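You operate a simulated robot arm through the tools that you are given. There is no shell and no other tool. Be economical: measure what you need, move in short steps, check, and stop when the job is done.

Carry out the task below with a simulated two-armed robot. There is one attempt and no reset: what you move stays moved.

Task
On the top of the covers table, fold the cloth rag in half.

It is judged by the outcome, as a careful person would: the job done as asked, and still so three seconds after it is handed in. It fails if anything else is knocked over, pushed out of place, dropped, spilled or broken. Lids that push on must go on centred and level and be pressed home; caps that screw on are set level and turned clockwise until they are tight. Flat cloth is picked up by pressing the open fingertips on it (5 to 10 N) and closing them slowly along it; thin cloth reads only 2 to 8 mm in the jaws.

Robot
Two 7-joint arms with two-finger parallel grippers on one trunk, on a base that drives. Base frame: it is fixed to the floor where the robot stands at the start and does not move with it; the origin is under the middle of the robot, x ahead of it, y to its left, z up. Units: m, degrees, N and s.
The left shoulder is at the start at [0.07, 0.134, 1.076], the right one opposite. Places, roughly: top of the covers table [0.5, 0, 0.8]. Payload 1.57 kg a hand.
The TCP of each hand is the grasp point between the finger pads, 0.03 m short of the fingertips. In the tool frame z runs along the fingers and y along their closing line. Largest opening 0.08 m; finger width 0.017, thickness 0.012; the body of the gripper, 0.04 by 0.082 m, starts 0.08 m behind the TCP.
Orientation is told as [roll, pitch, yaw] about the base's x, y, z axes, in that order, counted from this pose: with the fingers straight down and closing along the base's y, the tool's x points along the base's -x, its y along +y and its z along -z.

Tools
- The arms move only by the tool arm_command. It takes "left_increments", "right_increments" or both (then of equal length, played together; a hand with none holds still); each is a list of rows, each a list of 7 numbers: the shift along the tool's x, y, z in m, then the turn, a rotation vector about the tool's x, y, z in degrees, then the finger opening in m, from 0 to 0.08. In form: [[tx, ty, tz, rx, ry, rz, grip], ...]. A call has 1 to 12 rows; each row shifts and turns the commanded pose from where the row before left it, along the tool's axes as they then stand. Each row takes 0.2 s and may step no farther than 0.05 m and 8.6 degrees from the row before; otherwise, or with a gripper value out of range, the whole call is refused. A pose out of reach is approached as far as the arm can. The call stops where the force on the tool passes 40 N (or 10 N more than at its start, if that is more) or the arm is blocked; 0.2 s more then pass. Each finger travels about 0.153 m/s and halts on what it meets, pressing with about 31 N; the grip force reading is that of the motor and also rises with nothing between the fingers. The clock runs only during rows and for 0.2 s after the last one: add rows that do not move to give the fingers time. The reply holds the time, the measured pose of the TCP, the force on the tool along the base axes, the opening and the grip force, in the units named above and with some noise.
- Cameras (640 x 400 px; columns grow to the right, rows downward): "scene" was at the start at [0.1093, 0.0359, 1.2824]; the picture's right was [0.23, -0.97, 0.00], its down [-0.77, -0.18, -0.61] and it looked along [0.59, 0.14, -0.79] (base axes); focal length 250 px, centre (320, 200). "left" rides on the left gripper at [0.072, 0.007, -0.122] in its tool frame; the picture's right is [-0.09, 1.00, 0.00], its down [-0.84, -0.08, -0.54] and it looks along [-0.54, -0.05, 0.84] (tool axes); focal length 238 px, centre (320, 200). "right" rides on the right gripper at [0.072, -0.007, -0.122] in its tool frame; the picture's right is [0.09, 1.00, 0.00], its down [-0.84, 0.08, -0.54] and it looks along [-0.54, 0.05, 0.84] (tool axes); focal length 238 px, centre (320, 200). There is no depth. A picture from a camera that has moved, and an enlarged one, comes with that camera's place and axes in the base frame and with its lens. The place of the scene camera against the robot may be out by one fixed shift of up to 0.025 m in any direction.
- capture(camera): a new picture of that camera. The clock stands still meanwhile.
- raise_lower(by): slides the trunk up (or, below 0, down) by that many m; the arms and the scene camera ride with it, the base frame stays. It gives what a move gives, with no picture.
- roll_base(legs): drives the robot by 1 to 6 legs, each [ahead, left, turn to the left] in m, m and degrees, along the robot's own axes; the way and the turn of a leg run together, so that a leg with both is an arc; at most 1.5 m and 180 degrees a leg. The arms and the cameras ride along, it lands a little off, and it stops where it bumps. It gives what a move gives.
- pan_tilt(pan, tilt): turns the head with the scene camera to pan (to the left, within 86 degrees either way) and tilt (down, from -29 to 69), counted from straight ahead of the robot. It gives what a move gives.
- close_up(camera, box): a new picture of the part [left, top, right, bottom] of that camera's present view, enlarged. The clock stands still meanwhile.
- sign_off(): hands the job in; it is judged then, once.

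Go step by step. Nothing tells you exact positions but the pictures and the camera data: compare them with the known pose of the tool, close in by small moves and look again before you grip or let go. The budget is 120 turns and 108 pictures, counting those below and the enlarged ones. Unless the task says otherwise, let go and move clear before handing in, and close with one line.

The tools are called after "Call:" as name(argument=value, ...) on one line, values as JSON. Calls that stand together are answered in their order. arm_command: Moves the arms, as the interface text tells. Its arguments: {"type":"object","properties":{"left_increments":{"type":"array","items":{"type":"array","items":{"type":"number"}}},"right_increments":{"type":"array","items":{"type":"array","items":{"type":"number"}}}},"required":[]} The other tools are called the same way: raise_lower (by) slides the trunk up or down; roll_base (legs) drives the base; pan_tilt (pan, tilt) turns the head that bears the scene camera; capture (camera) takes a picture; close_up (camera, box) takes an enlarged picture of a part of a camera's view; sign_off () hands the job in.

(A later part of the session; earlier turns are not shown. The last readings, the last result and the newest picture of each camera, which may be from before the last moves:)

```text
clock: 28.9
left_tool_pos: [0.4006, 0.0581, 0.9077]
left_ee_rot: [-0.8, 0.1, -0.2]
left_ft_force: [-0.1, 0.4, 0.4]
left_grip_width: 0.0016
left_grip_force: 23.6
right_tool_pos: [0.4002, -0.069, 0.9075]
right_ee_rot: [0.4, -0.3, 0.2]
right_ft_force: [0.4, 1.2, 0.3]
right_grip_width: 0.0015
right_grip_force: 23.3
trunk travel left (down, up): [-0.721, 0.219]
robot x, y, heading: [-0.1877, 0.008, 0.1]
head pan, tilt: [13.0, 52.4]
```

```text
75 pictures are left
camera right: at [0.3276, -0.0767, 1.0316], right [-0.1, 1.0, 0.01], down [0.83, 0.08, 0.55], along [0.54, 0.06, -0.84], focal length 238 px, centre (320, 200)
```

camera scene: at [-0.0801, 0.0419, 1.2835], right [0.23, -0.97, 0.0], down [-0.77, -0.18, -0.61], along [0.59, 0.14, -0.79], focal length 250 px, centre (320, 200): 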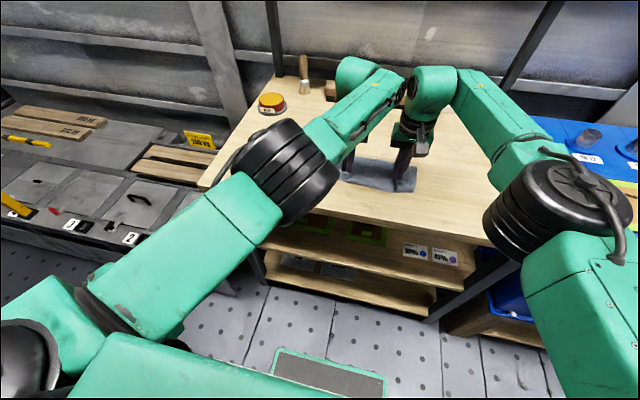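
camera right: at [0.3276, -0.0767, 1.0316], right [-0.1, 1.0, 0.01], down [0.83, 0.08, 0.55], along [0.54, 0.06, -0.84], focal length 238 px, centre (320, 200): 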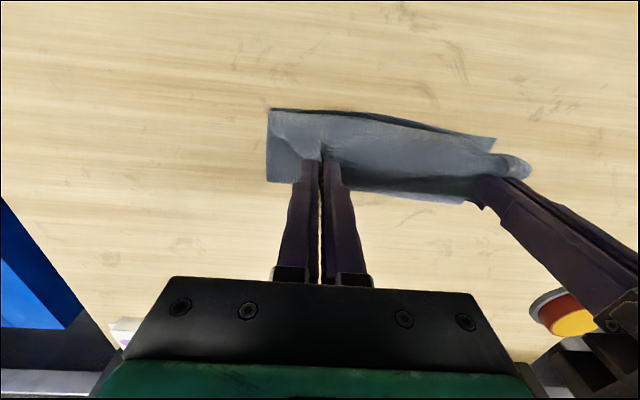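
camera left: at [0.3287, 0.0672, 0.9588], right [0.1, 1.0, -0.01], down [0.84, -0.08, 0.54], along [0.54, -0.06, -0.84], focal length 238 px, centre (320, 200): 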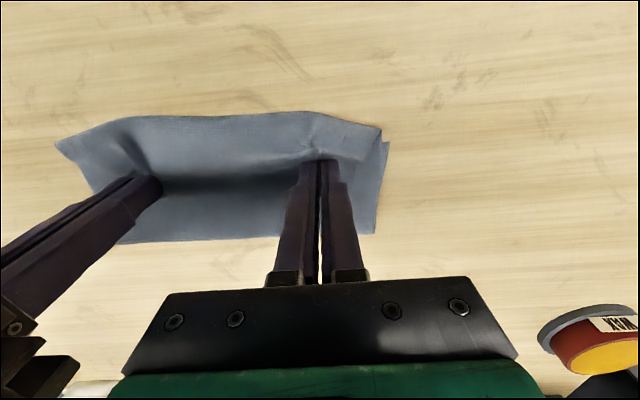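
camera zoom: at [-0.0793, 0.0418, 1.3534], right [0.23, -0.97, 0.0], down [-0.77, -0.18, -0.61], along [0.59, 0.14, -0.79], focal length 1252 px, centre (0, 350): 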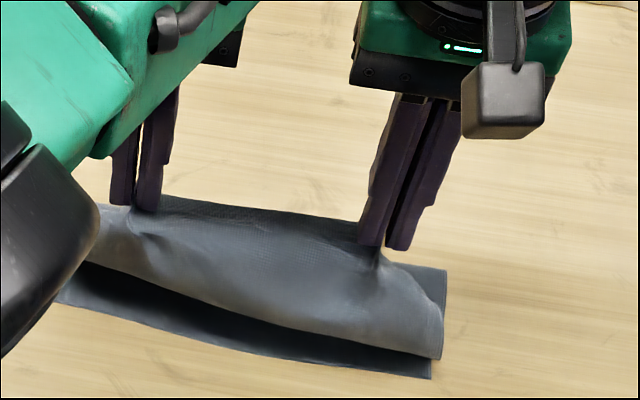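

I see it now: going back high peeled the near half up, so the fold line moved too far toward the robot (fold x≈0.457, near edge x≈0.385). I'll drive forward to lay the near half flat again, then redo the arc lower.

Call:
roll_base(legs=[[0.15, 0, 0]])

Call:
close_up(camera="scene", box=[300, 130, 460, 230])

Call:
capture(camera="right")

```text
clock: 30.3
left_tool_pos: [0.5508, 0.0601, 0.9089]
left_ee_rot: [-0.7, 0.0, -0.2]
left_ft_force: [-0.4, 0.0, 0.3]
left_grip_width: 0.0017
left_grip_force: 23.7
right_tool_pos: [0.5499, -0.0676, 0.9103]
right_ee_rot: [0.5, -0.5, 0.3]
right_ft_force: [-0.6, -0.5, -1.0]
right_grip_width: 0.0018
right_grip_force: 22.9
trunk travel left (down, up): [-0.721, 0.219]
robot x, y, heading: [-0.0408, 0.009, 0.1]
head pan, tilt: [13.0, 52.4]
```

```text
4.00 times, centred on (380, 180) of scene
camera zoom: at [0.0701, 0.0425, 1.3537], right [0.23, -0.97, 0.0], down [-0.77, -0.18, -0.61], along [0.59, 0.14, -0.79], focal length 1002 px, centre (80, 280)
```

zoom: 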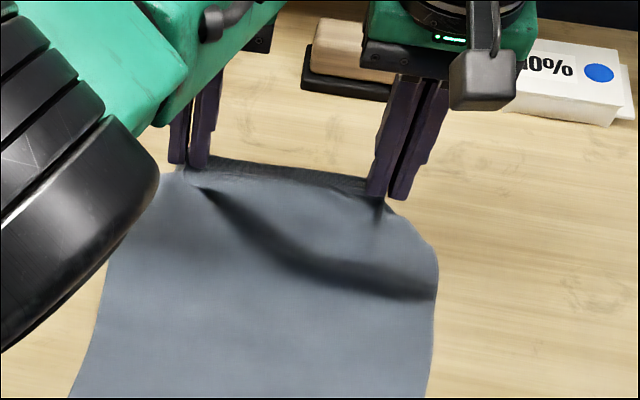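

```text
73 pictures are left
camera right: at [0.4779, -0.0749, 1.0326], right [-0.1, 1.0, 0.01], down [0.83, 0.08, 0.55], along [0.54, 0.06, -0.84], focal length 238 px, centre (320, 200)
```

right: 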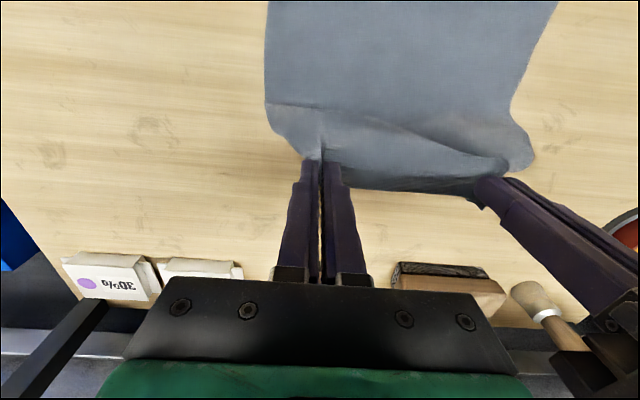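

The near half lies flat again. Now I'll redo the arc in smaller steps, staying low.

Call:
roll_base(legs=[[-0.045, 0, 0]])

Call:
raise_lower(by=-0.008)

Call:
roll_base(legs=[[-0.03, 0, 0]])

Call:
capture(camera="right")

Call:
close_up(camera="scene", box=[300, 130, 460, 230])

```text
clock: 31.2
left_tool_pos: [0.5106, 0.0606, 0.9053]
left_ee_rot: [-0.7, 0.3, -0.1]
left_ft_force: [-0.1, 0.1, -0.4]
left_grip_width: 0.0015
left_grip_force: 24.3
right_tool_pos: [0.5099, -0.0677, 0.9083]
right_ee_rot: [0.4, -0.1, 0.3]
right_ft_force: [0.3, -0.6, -0.1]
right_grip_width: 0.0016
right_grip_force: 23.4
trunk travel left (down, up): [-0.721, 0.219]
robot x, y, heading: [-0.0819, 0.0068, 0.2]
head pan, tilt: [13.0, 52.4]
```

```text
clock: 31.8
left_tool_pos: [0.5085, 0.061, 0.8979]
left_ee_rot: [-0.7, 0.1, -0.2]
left_ft_force: [-0.1, 0.8, -0.6]
left_grip_width: 0.0014
left_grip_force: 23.5
right_tool_pos: [0.5074, -0.067, 0.9]
right_ee_rot: [0.5, -0.3, 0.1]
right_ft_force: [0.7, 0.4, -0.2]
right_grip_width: 0.0017
right_grip_force: 23.8
trunk travel left (down, up): [-0.713, 0.227]
robot x, y, heading: [-0.0794, 0.0049, 0.1]
head pan, tilt: [13.0, 52.4]
```

```text
clock: 32.6
left_tool_pos: [0.481, 0.0617, 0.8967]
left_ee_rot: [-0.6, 0.3, 0.0]
left_ft_force: [0.8, -0.1, -0.7]
left_grip_width: 0.0015
left_grip_force: 23.4
right_tool_pos: [0.4802, -0.0669, 0.8991]
right_ee_rot: [0.5, 0.0, 0.3]
right_ft_force: [0.4, 0.4, -0.8]
right_grip_width: 0.0017
right_grip_force: 23.1
trunk travel left (down, up): [-0.713, 0.227]
robot x, y, heading: [-0.1122, 0.0047, 0.2]
head pan, tilt: [13.0, 52.4]
```

```text
72 pictures are left
camera right: at [0.4081, -0.0751, 1.0215], right [-0.1, 1.0, 0.01], down [0.84, 0.08, 0.54], along [0.54, 0.06, -0.84], focal length 238 px, centre (320, 200)
```

right: 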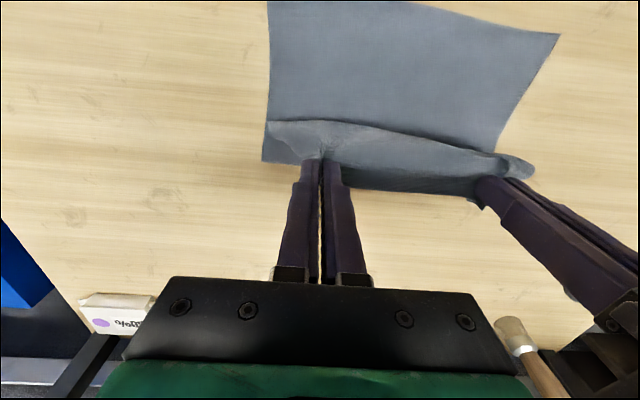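

```text
4.00 times, centred on (380, 180) of scene
camera zoom: at [0.0021, 0.0422, 1.3449], right [0.23, -0.97, 0.0], down [-0.77, -0.18, -0.61], along [0.59, 0.14, -0.79], focal length 1002 px, centre (80, 280)
```

zoom: 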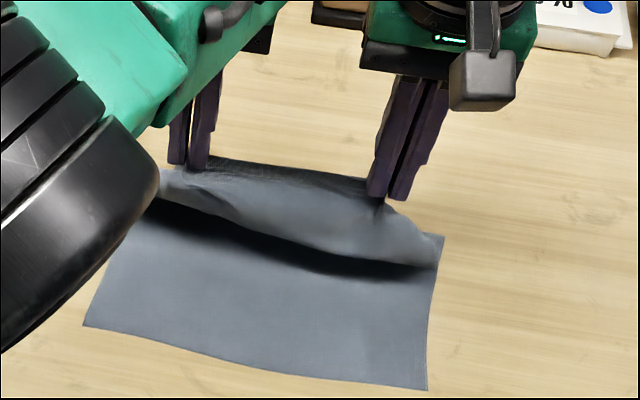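

The fold line now sits at x≈0.51 and the near edge at about 0.385, as wanted. I'll carry on down and back.

Call:
raise_lower(by=-0.018)

Call:
roll_base(legs=[[-0.02, 0, 0]])

Call:
raise_lower(by=-0.02)

Call:
capture(camera="right")

Call:
close_up(camera="scene", box=[300, 130, 460, 230])

```text
clock: 33.3
left_tool_pos: [0.4777, 0.0599, 0.8811]
left_ee_rot: [-0.6, 0.1, -0.1]
left_ft_force: [0.0, 0.7, 0.4]
left_grip_width: 0.0018
left_grip_force: 23.0
right_tool_pos: [0.4753, -0.0656, 0.8838]
right_ee_rot: [0.4, -0.3, 0.2]
right_ft_force: [-0.6, 0.2, 0.5]
right_grip_width: 0.0017
right_grip_force: 23.2
trunk travel left (down, up): [-0.695, 0.245]
robot x, y, heading: [-0.1108, 0.0054, 0.1]
head pan, tilt: [13.0, 52.4]
```

```text
clock: 34.0
left_tool_pos: [0.4594, 0.0607, 0.8805]
left_ee_rot: [-0.7, 0.2, 0.0]
left_ft_force: [-0.1, 0.1, -0.2]
left_grip_width: 0.0018
left_grip_force: 23.3
right_tool_pos: [0.4592, -0.068, 0.8815]
right_ee_rot: [0.2, 0.0, 0.3]
right_ft_force: [0.9, 0.4, -1.2]
right_grip_width: 0.0017
right_grip_force: 23.6
trunk travel left (down, up): [-0.695, 0.245]
robot x, y, heading: [-0.1327, 0.0065, 0.2]
head pan, tilt: [13.0, 52.4]
```

```text
clock: 34.7
left_tool_pos: [0.4575, 0.06, 0.862]
left_ee_rot: [-0.7, 0.0, -0.2]
left_ft_force: [-1.0, -0.8, 0.7]
left_grip_width: 0.0017
left_grip_force: 23.5
right_tool_pos: [0.4558, -0.0668, 0.8625]
right_ee_rot: [0.4, -0.4, 0.3]
right_ft_force: [-0.3, 0.0, 0.6]
right_grip_width: 0.0019
right_grip_force: 23.9
trunk travel left (down, up): [-0.675, 0.265]
robot x, y, heading: [-0.1308, 0.0046, 0.3]
head pan, tilt: [13.0, 52.4]
```

```text
70 pictures are left
camera right: at [0.3844, -0.0751, 0.9857], right [-0.1, 1.0, 0.01], down [0.83, 0.08, 0.55], along [0.54, 0.06, -0.84], focal length 238 px, centre (320, 200)
```

right: 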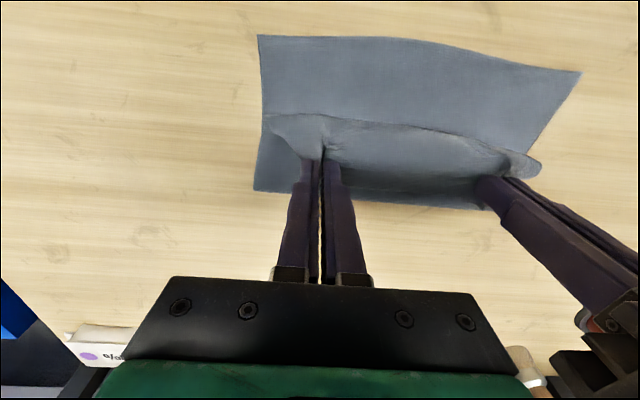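

```text
4.00 times, centred on (380, 180) of scene
camera zoom: at [-0.023, 0.0422, 1.3074], right [0.23, -0.97, 0.0], down [-0.77, -0.18, -0.61], along [0.59, 0.14, -0.79], focal length 1002 px, centre (80, 280)
```

zoom: 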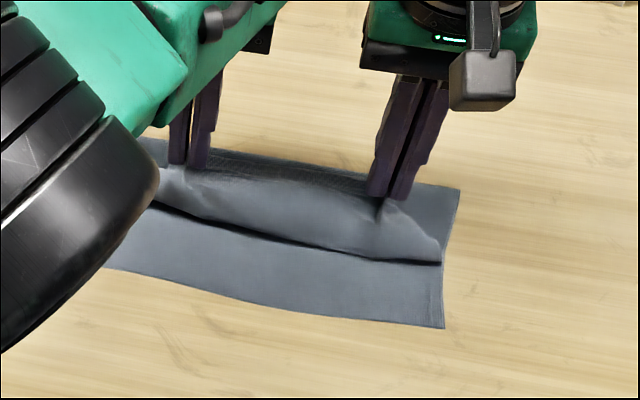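

The flap edge is at about x=0.425 against the near edge at 0.38, so it needs about 4.5 cm more. I'll raise slightly, go back 4.3 cm, then lower.

Call:
raise_lower(by=0.014)

Call:
roll_base(legs=[[-0.045, 0, 0]])

Call:
raise_lower(by=-0.022)

Call:
capture(camera="right")

Call:
close_up(camera="scene", box=[300, 130, 460, 230])

Call:
capture(camera="left")

```text
clock: 35.3
left_tool_pos: [0.4579, 0.0608, 0.8756]
left_ee_rot: [-0.8, 0.2, -0.1]
left_ft_force: [-0.1, -1.1, 0.1]
left_grip_width: 0.0016
left_grip_force: 23.6
right_tool_pos: [0.4568, -0.067, 0.8762]
right_ee_rot: [0.3, -0.4, 0.4]
right_ft_force: [0.6, -0.9, 0.0]
right_grip_width: 0.0015
right_grip_force: 23.8
trunk travel left (down, up): [-0.689, 0.251]
robot x, y, heading: [-0.1305, 0.0018, -0.1]
head pan, tilt: [13.0, 52.4]
```

```text
clock: 36.2
left_tool_pos: [0.4159, 0.06, 0.8743]
left_ee_rot: [-0.8, 0.3, 0.0]
left_ft_force: [0.7, -0.7, 0.3]
left_grip_width: 0.0018
left_grip_force: 23.7
right_tool_pos: [0.4162, -0.0676, 0.8759]
right_ee_rot: [0.3, -0.2, 0.2]
right_ft_force: [-0.3, 0.4, -0.5]
right_grip_width: 0.0015
right_grip_force: 23.4
trunk travel left (down, up): [-0.689, 0.251]
robot x, y, heading: [-0.1756, 0.0075, 0.1]
head pan, tilt: [13.0, 52.4]
```

```text
clock: 36.9
left_tool_pos: [0.4125, 0.0619, 0.8544]
left_ee_rot: [-0.7, -0.1, -0.1]
left_ft_force: [-0.1, 0.5, 0.1]
left_grip_width: 0.0015
left_grip_force: 23.6
right_tool_pos: [0.4111, -0.0685, 0.8558]
right_ee_rot: [0.2, -0.3, 0.3]
right_ft_force: [-0.1, 1.2, -0.4]
right_grip_width: 0.0014
right_grip_force: 23.7
trunk travel left (down, up): [-0.667, 0.273]
robot x, y, heading: [-0.1768, 0.0028, 0.3]
head pan, tilt: [13.0, 52.4]
```

```text
68 pictures are left
camera right: at [0.3396, -0.0752, 0.9781], right [-0.1, 1.0, 0.01], down [0.83, 0.08, 0.55], along [0.54, 0.06, -0.84], focal length 238 px, centre (320, 200)
```

right: 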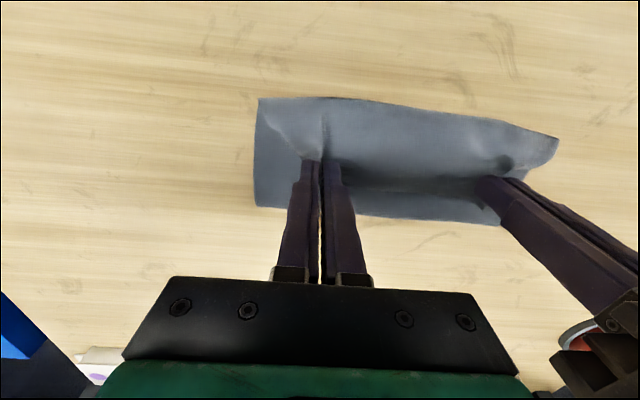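

```text
4.00 times, centred on (380, 180) of scene
camera zoom: at [-0.0681, 0.0421, 1.2995], right [0.23, -0.97, 0.0], down [-0.77, -0.18, -0.61], along [0.59, 0.14, -0.79], focal length 1002 px, centre (80, 280)
```

zoom: 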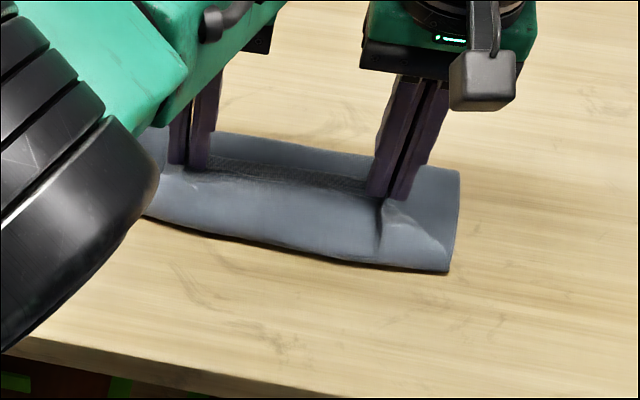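

```text
66 pictures are left
camera left: at [0.3408, 0.0688, 0.9748], right [0.09, 1.0, -0.01], down [0.84, -0.07, 0.54], along [0.54, -0.06, -0.84], focal length 238 px, centre (320, 200)
```

left: 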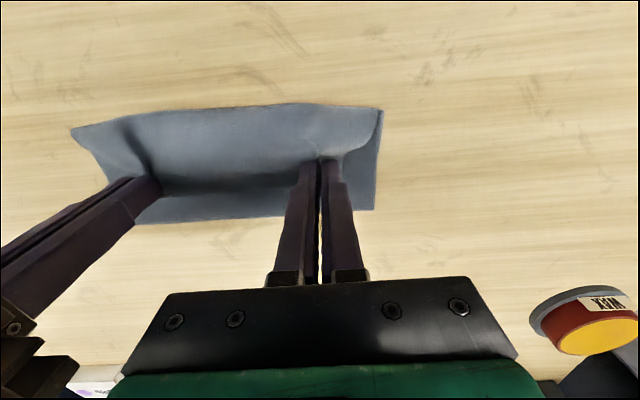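

The flap edge now lies practically over the near edge. I'll correct about 8 mm for perspective, lower to the table, and look.

Call:
roll_base(legs=[[0.008, 0, 0]])

Call:
raise_lower(by=-0.018)

Call:
capture(camera="right")

Call:
close_up(camera="scene", box=[300, 130, 460, 230])

Call:
capture(camera="left")

```text
clock: 37.7
left_tool_pos: [0.4214, 0.0604, 0.8533]
left_ee_rot: [-0.7, -0.1, -0.1]
left_ft_force: [-0.7, -0.5, -0.4]
left_grip_width: 0.0015
left_grip_force: 24.2
right_tool_pos: [0.4197, -0.0676, 0.8564]
right_ee_rot: [0.2, -0.5, 0.3]
right_ft_force: [-0.1, 0.1, 0.5]
right_grip_width: 0.0018
right_grip_force: 23.1
trunk travel left (down, up): [-0.667, 0.273]
robot x, y, heading: [-0.169, 0.0075, 0.2]
head pan, tilt: [13.0, 52.4]
```

```text
clock: 38.3
left_tool_pos: [0.4207, 0.061, 0.8357]
left_ee_rot: [-0.7, 0.1, -0.1]
left_ft_force: [0.3, 0.1, 0.0]
left_grip_width: 0.0015
left_grip_force: 23.2
right_tool_pos: [0.4199, -0.0671, 0.8367]
right_ee_rot: [0.5, -0.3, 0.3]
right_ft_force: [0.8, 0.0, 2.5]
right_grip_width: 0.0017
right_grip_force: 23.7
trunk travel left (down, up): [-0.649, 0.291]
robot x, y, heading: [-0.164, 0.0052, 0.4]
head pan, tilt: [13.0, 52.4]
```

```text
65 pictures are left
camera right: at [0.348, -0.0751, 0.96], right [-0.1, 1.0, 0.01], down [0.83, 0.08, 0.55], along [0.54, 0.06, -0.84], focal length 238 px, centre (320, 200)
```

right: 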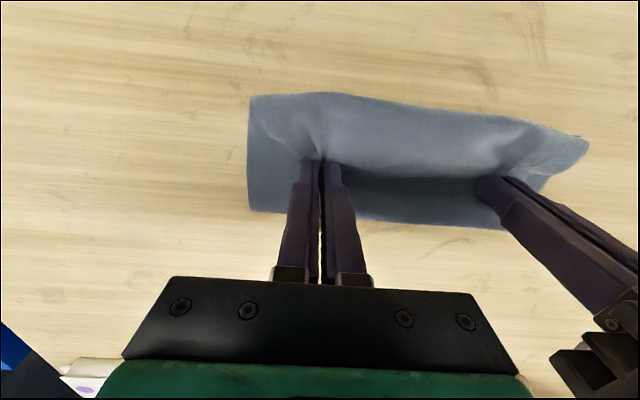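

```text
4.00 times, centred on (380, 180) of scene
camera zoom: at [-0.0595, 0.0422, 1.2815], right [0.23, -0.97, 0.0], down [-0.77, -0.18, -0.61], along [0.59, 0.14, -0.79], focal length 1002 px, centre (80, 280)
```

zoom: 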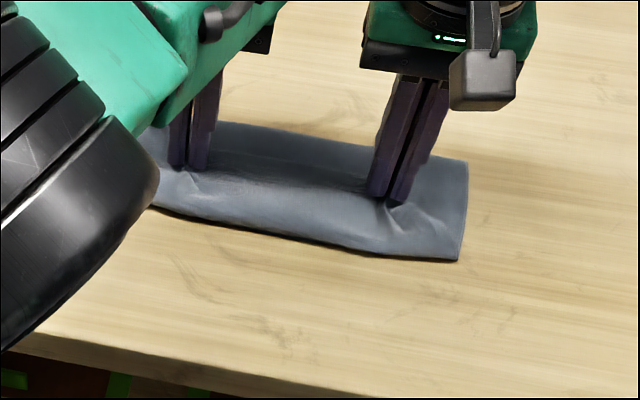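

```text
63 pictures are left
camera left: at [0.3491, 0.0688, 0.9565], right [0.09, 1.0, -0.01], down [0.84, -0.07, 0.54], along [0.54, -0.06, -0.84], focal length 238 px, centre (320, 200)
```

left: 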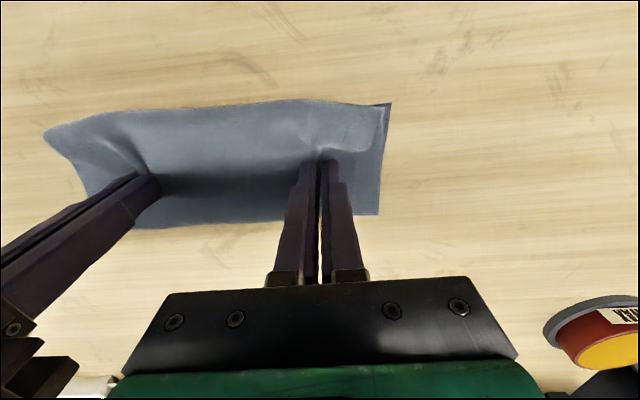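

The edges are aligned to within about a centimetre. I'll open the fingers gently and lift away.

Call:
arm_command(left_increments=[[0, 0, 0, 0, 0, 0, 0.006], [0, 0, 0, 0, 0, 0, 0.012], [0, 0, 0, 0, 0, 0, 0.02], [0, 0, 0, 0, 0, 0, 0.03], [0, 0, 0, 0, 0, 0, 0.03]], right_increments=[[0, 0, 0, 0, 0, 0, 0.006], [0, 0, 0, 0, 0, 0, 0.012], [0, 0, 0, 0, 0, 0, 0.02], [0, 0, 0, 0, 0, 0, 0.03], [0, 0, 0, 0, 0, 0, 0.03]])

Call:
raise_lower(by=0.1)

Call:
capture(camera="right")

Call:
capture(camera="left")

Call:
close_up(camera="scene", box=[300, 130, 460, 230])

```text
clock: 39.5
left_tool_pos: [0.4203, 0.061, 0.8352]
left_ee_rot: [-0.7, 0.1, 0.0]
left_ft_force: [-0.6, -0.1, -0.5]
left_grip_width: 0.0298
left_grip_force: 0.0
right_tool_pos: [0.4209, -0.0669, 0.8366]
right_ee_rot: [0.4, -0.4, 0.3]
right_ft_force: [0.4, 0.3, 0.4]
right_grip_width: 0.0301
right_grip_force: 0.2
trunk travel left (down, up): [-0.649, 0.291]
robot x, y, heading: [-0.1679, 0.0057, 0.3]
head pan, tilt: [13.0, 52.4]
```

```text
clock: 40.8
left_tool_pos: [0.4208, 0.0617, 0.9351]
left_ee_rot: [-0.7, 0.1, 0.0]
left_ft_force: [0.8, -0.5, 0.4]
left_grip_width: 0.0298
left_grip_force: 0.1
right_tool_pos: [0.4212, -0.0674, 0.9371]
right_ee_rot: [0.3, -0.3, 0.3]
right_ft_force: [-0.3, 0.4, -0.5]
right_grip_width: 0.0299
right_grip_force: 0.1
trunk travel left (down, up): [-0.749, 0.191]
robot x, y, heading: [-0.1699, 0.0023, 0.1]
head pan, tilt: [13.0, 52.4]
```

```text
62 pictures are left
camera right: at [0.3487, -0.0752, 1.0593], right [-0.1, 1.0, 0.01], down [0.83, 0.08, 0.55], along [0.54, 0.06, -0.84], focal length 238 px, centre (320, 200)
```

right: 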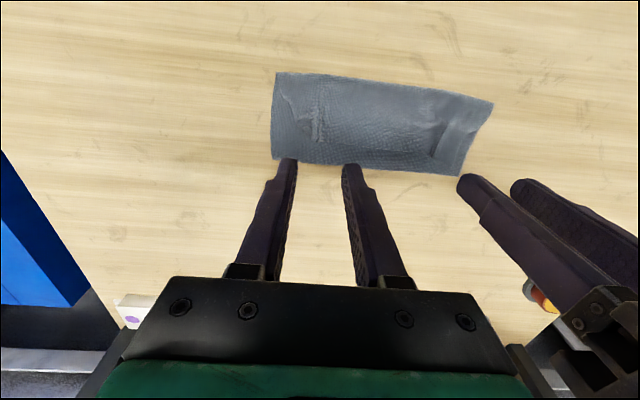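

```text
61 pictures are left
camera left: at [0.3499, 0.0688, 1.0561], right [0.09, 1.0, -0.01], down [0.84, -0.07, 0.54], along [0.54, -0.06, -0.84], focal length 238 px, centre (320, 200)
```

left: 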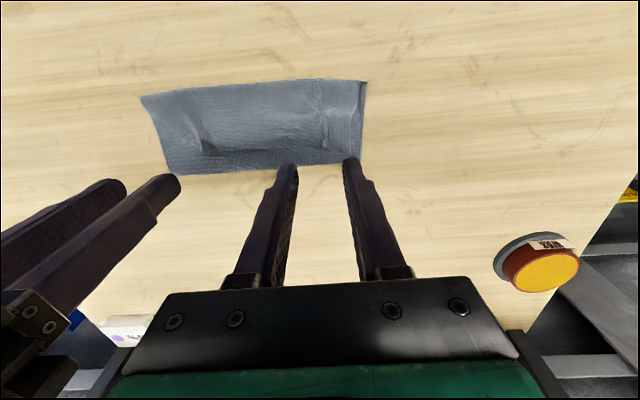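

```text
4.00 times, centred on (380, 180) of scene
camera zoom: at [-0.0585, 0.0421, 1.3814], right [0.23, -0.97, 0.0], down [-0.77, -0.18, -0.61], along [0.59, 0.14, -0.79], focal length 1002 px, centre (80, 280)
```

zoom: 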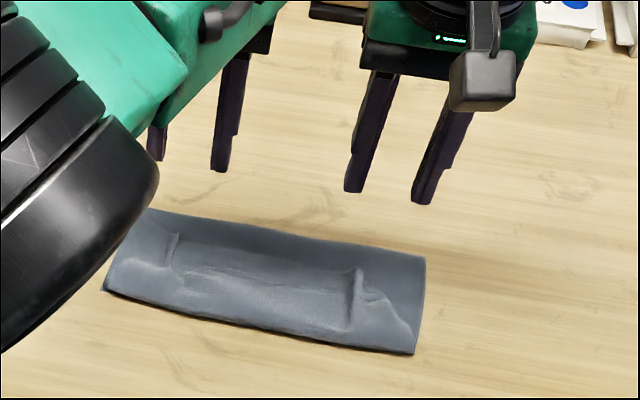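

The strip is only about 9 cm deep instead of 12.7 cm, so the flap may have doubled back on itself. I'll look closely for its free edge.

Call:
close_up(camera="right", box=[260, 50, 500, 200])

Call:
close_up(camera="left", box=[130, 60, 370, 210])

Call:
close_up(camera="scene", box=[324, 170, 420, 230])

```text
2.67 times, centred on (380, 125) of right
camera zoom: at [0.3487, -0.0752, 1.0593], right [-0.1, 1.0, 0.01], down [0.83, 0.08, 0.55], along [0.54, 0.06, -0.84], focal length 636 px, centre (160, 400)
```

zoom: 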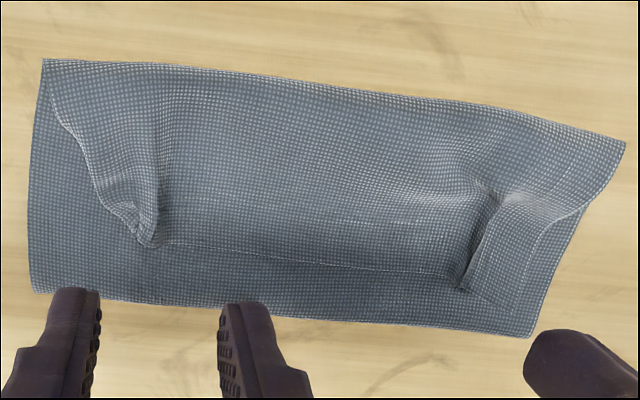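

```text
2.67 times, centred on (250, 135) of left
camera zoom: at [0.3499, 0.0688, 1.0561], right [0.09, 1.0, -0.01], down [0.84, -0.07, 0.54], along [0.54, -0.06, -0.84], focal length 636 px, centre (507, 373)
```

zoom: 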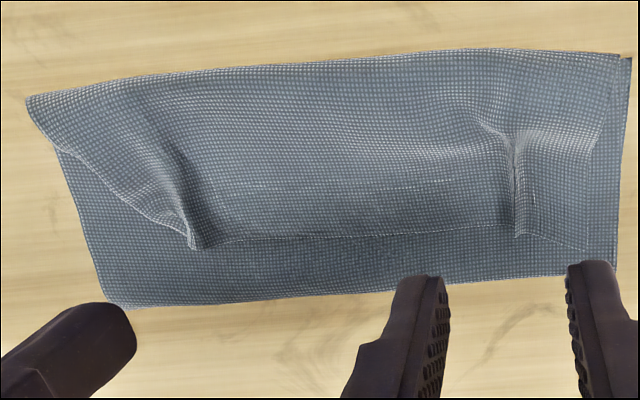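

```text
6.67 times, centred on (372, 200) of scene
camera zoom: at [-0.0585, 0.0421, 1.3814], right [0.23, -0.97, 0.0], down [-0.77, -0.18, -0.61], along [0.59, 0.14, -0.79], focal length 1670 px, centre (-27, 200)
```

zoom: 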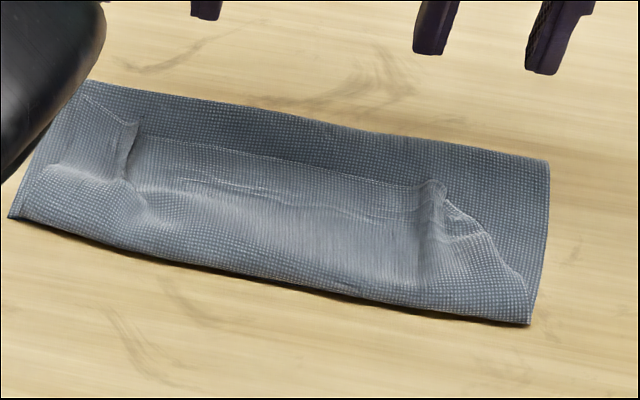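

Confirmed: the flap folded back on itself into three layers, with its free edge on top at x≈0.44 and both pinch ridges still directly under the hands. I'll regrip the ridges and unfold forward, then redo the fold by pulling back low so the cloth stays taut.

Call:
raise_lower(by=-0.1)

Call:
arm_command(left_increments=[[0, 0, 0, 0, 0, 0, 0.024], [0, 0, 0, 0, 0, 0, 0.018], [0, 0, 0, 0, 0, 0, 0.012], [0, 0, 0, 0, 0, 0, 0.008], [0, 0, 0, 0, 0, 0, 0.004], [0, 0, 0, 0, 0, 0, 0], [0, 0, 0, 0, 0, 0, 0]], right_increments=[[0, 0, 0, 0, 0, 0, 0.024], [0, 0, 0, 0, 0, 0, 0.018], [0, 0, 0, 0, 0, 0, 0.012], [0, 0, 0, 0, 0, 0, 0.008], [0, 0, 0, 0, 0, 0, 0.004], [0, 0, 0, 0, 0, 0, 0], [0, 0, 0, 0, 0, 0, 0]])

Call:
raise_lower(by=0.04)

Call:
close_up(camera="scene", box=[300, 130, 460, 230])

Call:
capture(camera="left")

```text
clock: 42.2
left_tool_pos: [0.4216, 0.0605, 0.8355]
left_ee_rot: [-0.7, 0.1, -0.1]
left_ft_force: [0.3, 0.5, 1.1]
left_grip_width: 0.0301
left_grip_force: 0.1
right_tool_pos: [0.4195, -0.0672, 0.8367]
right_ee_rot: [0.4, -0.3, 0.4]
right_ft_force: [-0.6, 1.3, 0.0]
right_grip_width: 0.0302
right_grip_force: 0.2
trunk travel left (down, up): [-0.649, 0.291]
robot x, y, heading: [-0.1698, 0.0056, 0.2]
head pan, tilt: [13.0, 52.4]
```

```text
clock: 43.8
left_tool_pos: [0.4221, 0.0612, 0.8343]
left_ee_rot: [-0.7, 0.2, -0.1]
left_ft_force: [0.6, 0.3, 0.1]
left_grip_width: 0.0017
left_grip_force: 23.5
right_tool_pos: [0.4196, -0.0673, 0.8369]
right_ee_rot: [0.4, -0.3, 0.2]
right_ft_force: [0.2, 0.1, -0.2]
right_grip_width: 0.0016
right_grip_force: 23.6
trunk travel left (down, up): [-0.649, 0.291]
robot x, y, heading: [-0.1665, 0.005, 0.1]
head pan, tilt: [13.0, 52.4]
```

```text
clock: 44.6
left_tool_pos: [0.4219, 0.0609, 0.8745]
left_ee_rot: [-0.7, 0.1, -0.2]
left_ft_force: [-0.1, 0.0, -0.1]
left_grip_width: 0.0015
left_grip_force: 23.2
right_tool_pos: [0.4211, -0.0666, 0.8762]
right_ee_rot: [0.4, -0.2, 0.3]
right_ft_force: [-0.7, 0.4, -0.3]
right_grip_width: 0.0019
right_grip_force: 23.3
trunk travel left (down, up): [-0.689, 0.251]
robot x, y, heading: [-0.1682, 0.0061, 0.0]
head pan, tilt: [13.0, 52.4]
```

```text
4.00 times, centred on (380, 180) of scene
camera zoom: at [-0.0583, 0.042, 1.3214], right [0.23, -0.97, 0.0], down [-0.77, -0.18, -0.61], along [0.59, 0.14, -0.79], focal length 1002 px, centre (80, 280)
```

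zoom: 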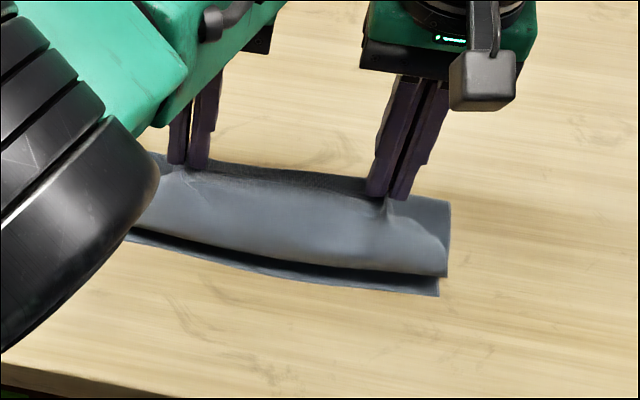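

```text
55 pictures are left
camera left: at [0.35, 0.0688, 0.996], right [0.09, 1.0, -0.01], down [0.84, -0.07, 0.54], along [0.54, -0.06, -0.84], focal length 238 px, centre (320, 200)
```

left: 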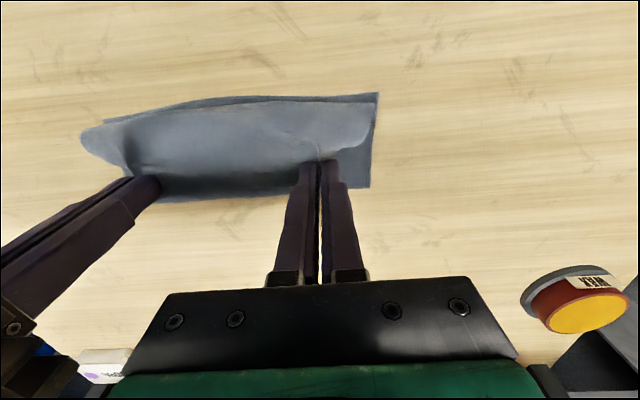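

Both ridges are regripped. I now see the cause: with the fingers closing along the edge, the jaws keep the flap's far side facing away, which forces a loop in front. I'll unfold flat, release, and regrasp with the hands yawed 90° so the pinch acts as a hinge.

Call:
raise_lower(by=0.03)

Call:
roll_base(legs=[[0.175, 0, 0]])

Call:
raise_lower(by=-0.067)

Call:
capture(camera="scene")

Call:
capture(camera="right")

```text
clock: 45.4
left_tool_pos: [0.4212, 0.0595, 0.9054]
left_ee_rot: [-0.7, 0.1, -0.1]
left_ft_force: [1.3, 0.2, -0.2]
left_grip_width: 0.0016
left_grip_force: 23.5
right_tool_pos: [0.4213, -0.067, 0.9074]
right_ee_rot: [0.3, -0.2, 0.4]
right_ft_force: [0.7, 0.6, -0.2]
right_grip_width: 0.0016
right_grip_force: 23.0
trunk travel left (down, up): [-0.719, 0.221]
robot x, y, heading: [-0.165, 0.0041, 0.3]
head pan, tilt: [13.0, 52.4]
```

```text
clock: 46.8
left_tool_pos: [0.5921, 0.0615, 0.9059]
left_ee_rot: [-0.8, 0.1, -0.1]
left_ft_force: [-0.2, 0.1, -0.3]
left_grip_width: 0.0016
left_grip_force: 23.2
right_tool_pos: [0.5932, -0.0667, 0.908]
right_ee_rot: [0.3, -0.2, 0.4]
right_ft_force: [-0.4, -0.4, -0.3]
right_grip_width: 0.0017
right_grip_force: 23.3
trunk travel left (down, up): [-0.719, 0.221]
robot x, y, heading: [-0.0001, 0.0074, 0.4]
head pan, tilt: [13.0, 52.4]
```

```text
clock: 47.9
left_tool_pos: [0.5922, 0.0613, 0.8388]
left_ee_rot: [-0.7, 0.0, -0.1]
left_ft_force: [-0.1, -0.2, -0.9]
left_grip_width: 0.0017
left_grip_force: 23.2
right_tool_pos: [0.592, -0.0654, 0.8406]
right_ee_rot: [0.4, -0.2, 0.4]
right_ft_force: [0.6, 1.2, -0.3]
right_grip_width: 0.0018
right_grip_force: 24.0
trunk travel left (down, up): [-0.652, 0.288]
robot x, y, heading: [0.0046, 0.0049, 0.1]
head pan, tilt: [13.0, 52.4]
```

```text
54 pictures are left
camera scene: at [0.113, 0.0428, 1.2845], right [0.23, -0.97, 0.0], down [-0.77, -0.18, -0.61], along [0.59, 0.14, -0.79], focal length 250 px, centre (320, 200)
```

scene: 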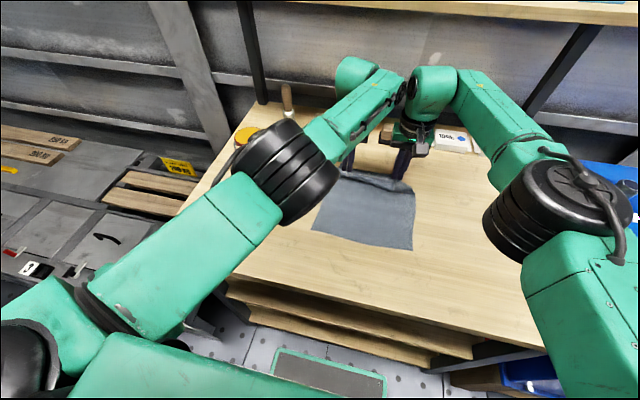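

```text
53 pictures are left
camera right: at [0.5204, -0.0743, 0.9627], right [-0.1, 1.0, 0.01], down [0.83, 0.08, 0.55], along [0.54, 0.06, -0.84], focal length 238 px, centre (320, 200)
```

right: 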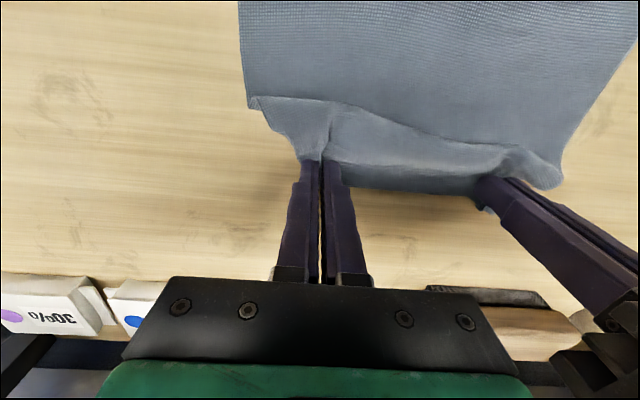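

There's a little slack left. I'll drive 2 cm further to stretch it flat, then release and rise.

Call:
roll_base(legs=[[0.02, 0, 0]])

Call:
raise_lower(by=-0.004)

Call:
arm_command(left_increments=[[0, 0, 0, 0, 0, 0, 0.01], [0, 0, 0, 0, 0, 0, 0.02], [0, 0, 0, 0, 0, 0, 0.03], [0, 0, 0, 0, 0, 0, 0.03]], right_increments=[[0, 0, 0, 0, 0, 0, 0.01], [0, 0, 0, 0, 0, 0, 0.02], [0, 0, 0, 0, 0, 0, 0.03], [0, 0, 0, 0, 0, 0, 0.03]])

Call:
raise_lower(by=0.12)

Call:
capture(camera="right")

Call:
capture(camera="left")

```text
clock: 48.7
left_tool_pos: [0.6115, 0.0619, 0.8399]
left_ee_rot: [-0.6, -0.1, -0.1]
left_ft_force: [0.4, 0.8, -0.1]
left_grip_width: 0.0017
left_grip_force: 23.7
right_tool_pos: [0.6105, -0.0663, 0.8419]
right_ee_rot: [0.3, -0.4, 0.4]
right_ft_force: [0.1, 0.3, 0.6]
right_grip_width: 0.0019
right_grip_force: 23.2
trunk travel left (down, up): [-0.652, 0.288]
robot x, y, heading: [0.0198, 0.0011, 0.3]
head pan, tilt: [13.0, 52.4]
```

```text
clock: 49.2
left_tool_pos: [0.6111, 0.0612, 0.8352]
left_ee_rot: [-0.6, 0.2, -0.1]
left_ft_force: [-0.2, 0.4, 0.2]
left_grip_width: 0.0015
left_grip_force: 23.2
right_tool_pos: [0.6125, -0.0657, 0.8368]
right_ee_rot: [0.3, -0.3, 0.4]
right_ft_force: [-0.4, 0.1, 0.9]
right_grip_width: 0.0015
right_grip_force: 23.5
trunk travel left (down, up): [-0.648, 0.292]
robot x, y, heading: [0.0261, 0.0068, 0.4]
head pan, tilt: [13.0, 52.4]
```

```text
clock: 50.2
left_tool_pos: [0.6129, 0.0619, 0.8352]
left_ee_rot: [-0.7, 0.1, -0.2]
left_ft_force: [-0.1, 0.6, 0.4]
left_grip_width: 0.0302
left_grip_force: 0.0
right_tool_pos: [0.6121, -0.0664, 0.8362]
right_ee_rot: [0.4, -0.3, 0.5]
right_ft_force: [-0.7, 0.6, 0.0]
right_grip_width: 0.0299
right_grip_force: 0.0
trunk travel left (down, up): [-0.648, 0.292]
robot x, y, heading: [0.023, 0.005, 0.2]
head pan, tilt: [13.0, 52.4]
```

```text
clock: 51.7
left_tool_pos: [0.613, 0.0632, 0.9548]
left_ee_rot: [-0.7, 0.1, -0.2]
left_ft_force: [-0.3, 0.4, 0.3]
left_grip_width: 0.0303
left_grip_force: 0.1
right_tool_pos: [0.6121, -0.0663, 0.9553]
right_ee_rot: [0.4, -0.3, 0.4]
right_ft_force: [0.5, 0.4, -0.7]
right_grip_width: 0.0298
right_grip_force: 0.0
trunk travel left (down, up): [-0.768, 0.172]
robot x, y, heading: [0.0225, 0.0067, 0.2]
head pan, tilt: [13.0, 52.4]
```

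```text
52 pictures are left
camera right: at [0.5406, -0.0742, 1.0785], right [-0.1, 1.0, 0.01], down [0.83, 0.08, 0.55], along [0.54, 0.06, -0.84], focal length 238 px, centre (320, 200)
```

right: 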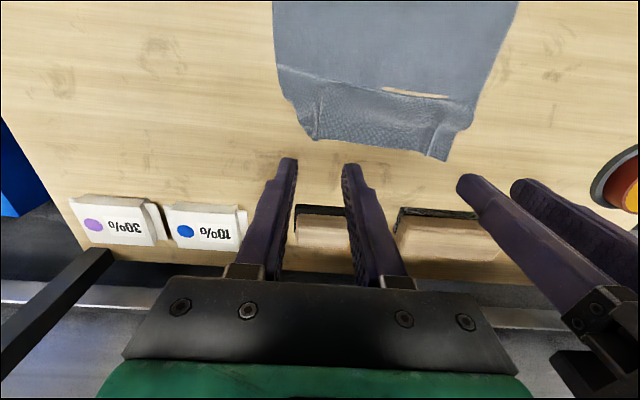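

```text
51 pictures are left
camera left: at [0.5418, 0.0698, 1.0752], right [0.09, 1.0, -0.01], down [0.84, -0.07, 0.54], along [0.54, -0.06, -0.84], focal length 238 px, centre (320, 200)
```

left: 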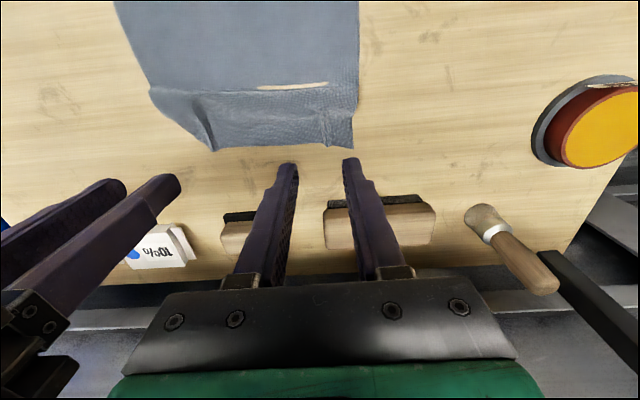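

The cloth is spread again with its far edge at x≈0.635. A better plan for this grip: lift the whole cloth so it hangs, lay the bottom half moving toward me, then reverse and lay the top half moving away, which matches how the jaws hold it. First I'll regrip the ridges.

Call:
raise_lower(by=-0.12)

Call:
arm_command(left_increments=[[0, 0, 0, 0, 0, 0, 0.024], [0, 0, 0, 0, 0, 0, 0.018], [0, 0, 0, 0, 0, 0, 0.012], [0, 0, 0, 0, 0, 0, 0.008], [0, 0, 0, 0, 0, 0, 0.004], [0, 0, 0, 0, 0, 0, 0], [0, 0, 0, 0, 0, 0, 0]], right_increments=[[0, 0, 0, 0, 0, 0, 0.024], [0, 0, 0, 0, 0, 0, 0.018], [0, 0, 0, 0, 0, 0, 0.012], [0, 0, 0, 0, 0, 0, 0.008], [0, 0, 0, 0, 0, 0, 0.004], [0, 0, 0, 0, 0, 0, 0], [0, 0, 0, 0, 0, 0, 0]])

Call:
raise_lower(by=0.04)

Call:
roll_base(legs=[[-0.04, 0, 0]])

Call:
capture(camera="right")

Call:
capture(camera="scene")

```text
clock: 53.2
left_tool_pos: [0.6122, 0.0624, 0.8337]
left_ee_rot: [-0.7, 0.1, -0.1]
left_ft_force: [0.5, 0.6, -0.1]
left_grip_width: 0.0301
left_grip_force: 0.0
right_tool_pos: [0.6121, -0.0654, 0.8363]
right_ee_rot: [0.4, -0.3, 0.4]
right_ft_force: [-0.4, 0.0, -0.7]
right_grip_width: 0.03
right_grip_force: 0.0
trunk travel left (down, up): [-0.648, 0.292]
robot x, y, heading: [0.0215, 0.0067, 0.1]
head pan, tilt: [13.0, 52.4]
```

```text
clock: 54.8
left_tool_pos: [0.6127, 0.0616, 0.8344]
left_ee_rot: [-0.8, 0.1, -0.1]
left_ft_force: [-0.2, -0.1, -0.6]
left_grip_width: 0.0018
left_grip_force: 23.1
right_tool_pos: [0.6126, -0.0659, 0.8361]
right_ee_rot: [0.5, -0.2, 0.4]
right_ft_force: [-0.2, 0.5, 0.0]
right_grip_width: 0.0019
right_grip_force: 22.9
trunk travel left (down, up): [-0.648, 0.292]
robot x, y, heading: [0.0208, 0.0071, 0.2]
head pan, tilt: [13.0, 52.4]
```

```text
clock: 55.6
left_tool_pos: [0.6128, 0.0605, 0.8731]
left_ee_rot: [-0.7, 0.1, -0.1]
left_ft_force: [0.3, -0.7, 0.4]
left_grip_width: 0.0017
left_grip_force: 23.9
right_tool_pos: [0.6127, -0.0659, 0.8757]
right_ee_rot: [0.4, -0.3, 0.4]
right_ft_force: [0.3, -0.4, -0.2]
right_grip_width: 0.002
right_grip_force: 23.3
trunk travel left (down, up): [-0.688, 0.252]
robot x, y, heading: [0.0249, 0.0041, 0.3]
head pan, tilt: [13.0, 52.4]
```

```text
clock: 56.5
left_tool_pos: [0.5748, 0.0603, 0.8728]
left_ee_rot: [-0.8, 0.3, -0.1]
left_ft_force: [-0.2, 0.2, -0.1]
left_grip_width: 0.0015
left_grip_force: 24.1
right_tool_pos: [0.5748, -0.0659, 0.873]
right_ee_rot: [0.3, -0.1, 0.3]
right_ft_force: [0.1, -0.3, -0.3]
right_grip_width: 0.0018
right_grip_force: 24.1
trunk travel left (down, up): [-0.688, 0.252]
robot x, y, heading: [-0.0179, 0.0095, -0.1]
head pan, tilt: [13.0, 52.4]
```

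```text
50 pictures are left
camera right: at [0.5029, -0.0747, 0.9968], right [-0.1, 1.0, 0.01], down [0.84, 0.08, 0.54], along [0.54, 0.06, -0.84], focal length 238 px, centre (320, 200)
```

right: 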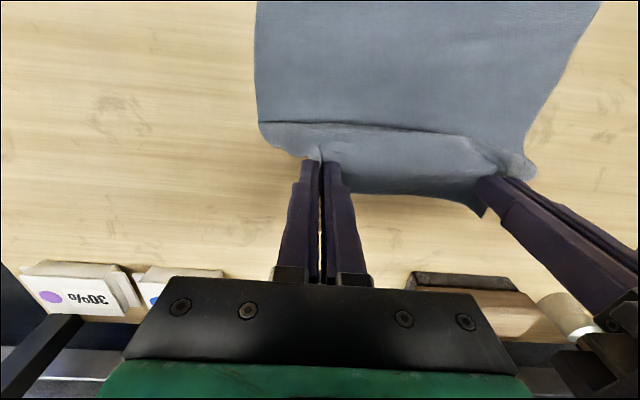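

```text
49 pictures are left
camera scene: at [0.0966, 0.0426, 1.32], right [0.23, -0.97, 0.0], down [-0.77, -0.18, -0.61], along [0.59, 0.14, -0.79], focal length 250 px, centre (320, 200)
```

scene: 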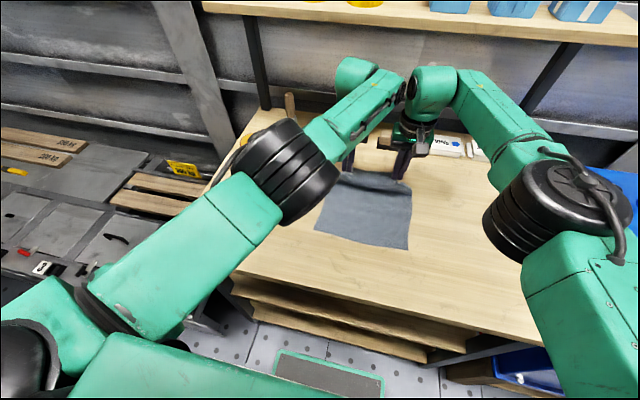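

Held by both hands. I'll now raise in stages while backing away from the shelf.

Call:
roll_base(legs=[[-0.05, 0, 0]])

Call:
raise_lower(by=0.08)

Call:
roll_base(legs=[[-0.06, 0, 0]])

Call:
raise_lower(by=0.08)

Call:
capture(camera="scene")

Call:
capture(camera="right")

```text
clock: 57.4
left_tool_pos: [0.5263, 0.0616, 0.8717]
left_ee_rot: [-0.7, 0.3, 0.0]
left_ft_force: [-0.1, -1.2, 0.4]
left_grip_width: 0.0016
left_grip_force: 23.4
right_tool_pos: [0.5258, -0.0657, 0.8742]
right_ee_rot: [0.3, -0.1, 0.3]
right_ft_force: [0.0, 1.1, 0.3]
right_grip_width: 0.0017
right_grip_force: 23.1
trunk travel left (down, up): [-0.688, 0.252]
robot x, y, heading: [-0.0667, 0.0035, 0.2]
head pan, tilt: [13.0, 52.4]
```

```text
clock: 58.6
left_tool_pos: [0.5246, 0.0621, 0.9542]
left_ee_rot: [-0.7, 0.1, -0.1]
left_ft_force: [-0.6, -0.4, 0.5]
left_grip_width: 0.0017
left_grip_force: 23.6
right_tool_pos: [0.5231, -0.067, 0.9567]
right_ee_rot: [0.5, -0.2, 0.4]
right_ft_force: [0.1, 0.0, 0.0]
right_grip_width: 0.0014
right_grip_force: 23.6
trunk travel left (down, up): [-0.768, 0.172]
robot x, y, heading: [-0.066, 0.0092, 0.0]
head pan, tilt: [13.0, 52.4]
```

```text
clock: 59.6
left_tool_pos: [0.4678, 0.0612, 0.9514]
left_ee_rot: [-0.7, 0.4, 0.1]
left_ft_force: [0.7, 0.0, 0.5]
left_grip_width: 0.002
left_grip_force: 23.0
right_tool_pos: [0.4679, -0.0658, 0.9537]
right_ee_rot: [0.4, 0.0, 0.4]
right_ft_force: [0.4, 0.8, -1.7]
right_grip_width: 0.0017
right_grip_force: 23.5
trunk travel left (down, up): [-0.768, 0.172]
robot x, y, heading: [-0.1232, 0.0054, 0.3]
head pan, tilt: [13.0, 52.4]
```

```text
clock: 60.7
left_tool_pos: [0.465, 0.0621, 1.033]
left_ee_rot: [-0.7, 0.2, 0.0]
left_ft_force: [0.1, -0.1, -0.4]
left_grip_width: 0.0018
left_grip_force: 23.8
right_tool_pos: [0.4646, -0.0655, 1.0358]
right_ee_rot: [0.3, -0.3, 0.5]
right_ft_force: [0.0, 0.4, 0.1]
right_grip_width: 0.0016
right_grip_force: 23.6
trunk travel left (down, up): [-0.848, 0.092]
robot x, y, heading: [-0.1222, 0.0068, 0.5]
head pan, tilt: [13.0, 52.4]
```

```text
48 pictures are left
camera scene: at [-0.0144, 0.0424, 1.4803], right [0.23, -0.97, 0.0], down [-0.77, -0.18, -0.61], along [0.59, 0.14, -0.79], focal length 250 px, centre (320, 200)
```

scene: 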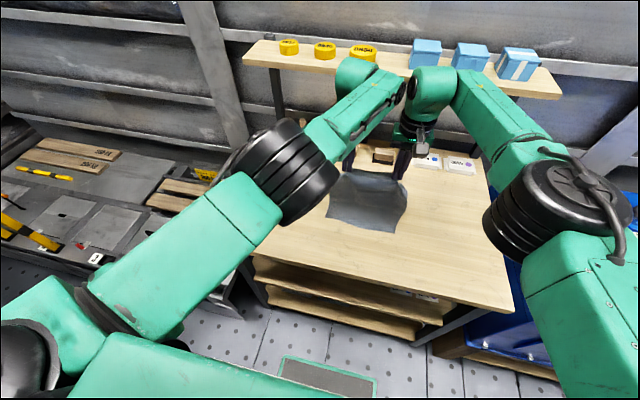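

```text
47 pictures are left
camera right: at [0.3928, -0.0741, 1.1579], right [-0.1, 0.99, 0.01], down [0.83, 0.08, 0.55], along [0.54, 0.06, -0.84], focal length 238 px, centre (320, 200)
```

right: 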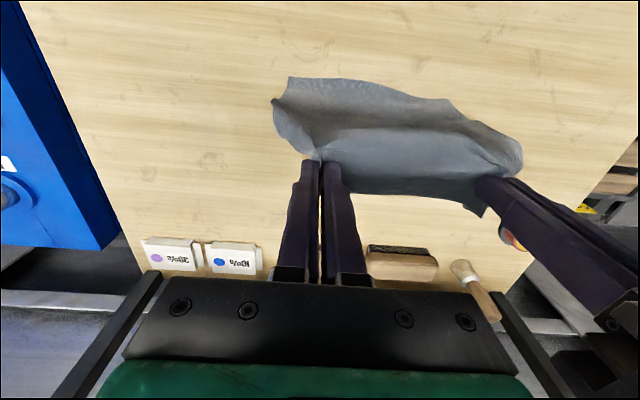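

The cloth is almost fully hanging. I'll raise it the last bit to swing free, then check.

Call:
raise_lower(by=0.05)

Call:
capture(camera="right")

Call:
close_up(camera="scene", box=[300, 130, 460, 230])

```text
clock: 61.7
left_tool_pos: [0.4642, 0.0628, 1.083]
left_ee_rot: [-0.8, 0.0, 0.0]
left_ft_force: [-0.4, -0.3, -0.5]
left_grip_width: 0.0016
left_grip_force: 23.8
right_tool_pos: [0.4644, -0.065, 1.086]
right_ee_rot: [0.4, -0.2, 0.5]
right_ft_force: [0.1, 0.3, -0.5]
right_grip_width: 0.0016
right_grip_force: 23.2
trunk travel left (down, up): [-0.898, 0.042]
robot x, y, heading: [-0.1236, 0.0054, 0.3]
head pan, tilt: [13.0, 52.4]
```

```text
46 pictures are left
camera right: at [0.3923, -0.0741, 1.2083], right [-0.1, 0.99, 0.01], down [0.83, 0.08, 0.55], along [0.54, 0.06, -0.84], focal length 238 px, centre (320, 200)
```

right: 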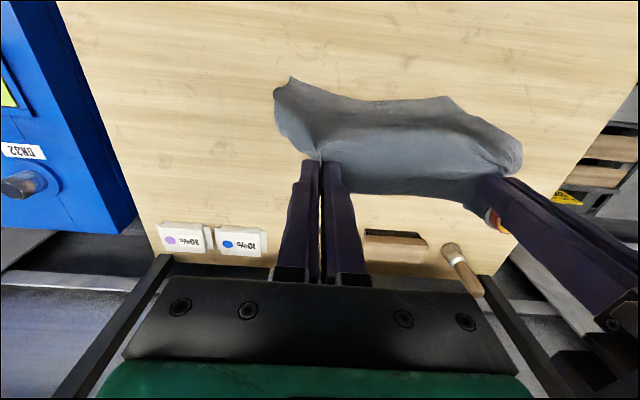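

```text
4.00 times, centred on (380, 180) of scene
camera zoom: at [-0.0151, 0.0424, 1.5304], right [0.23, -0.97, 0.0], down [-0.77, -0.18, -0.61], along [0.59, 0.14, -0.79], focal length 1002 px, centre (80, 280)
```

zoom: 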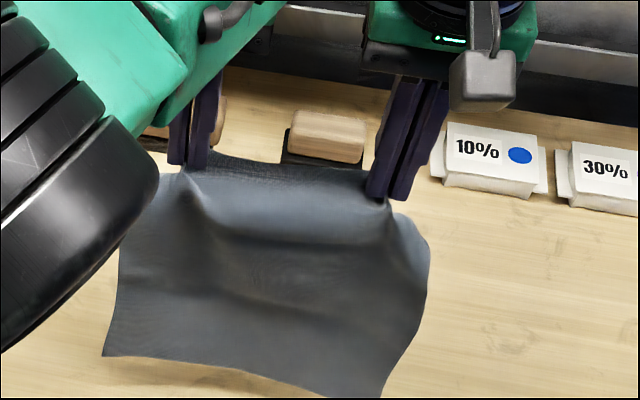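

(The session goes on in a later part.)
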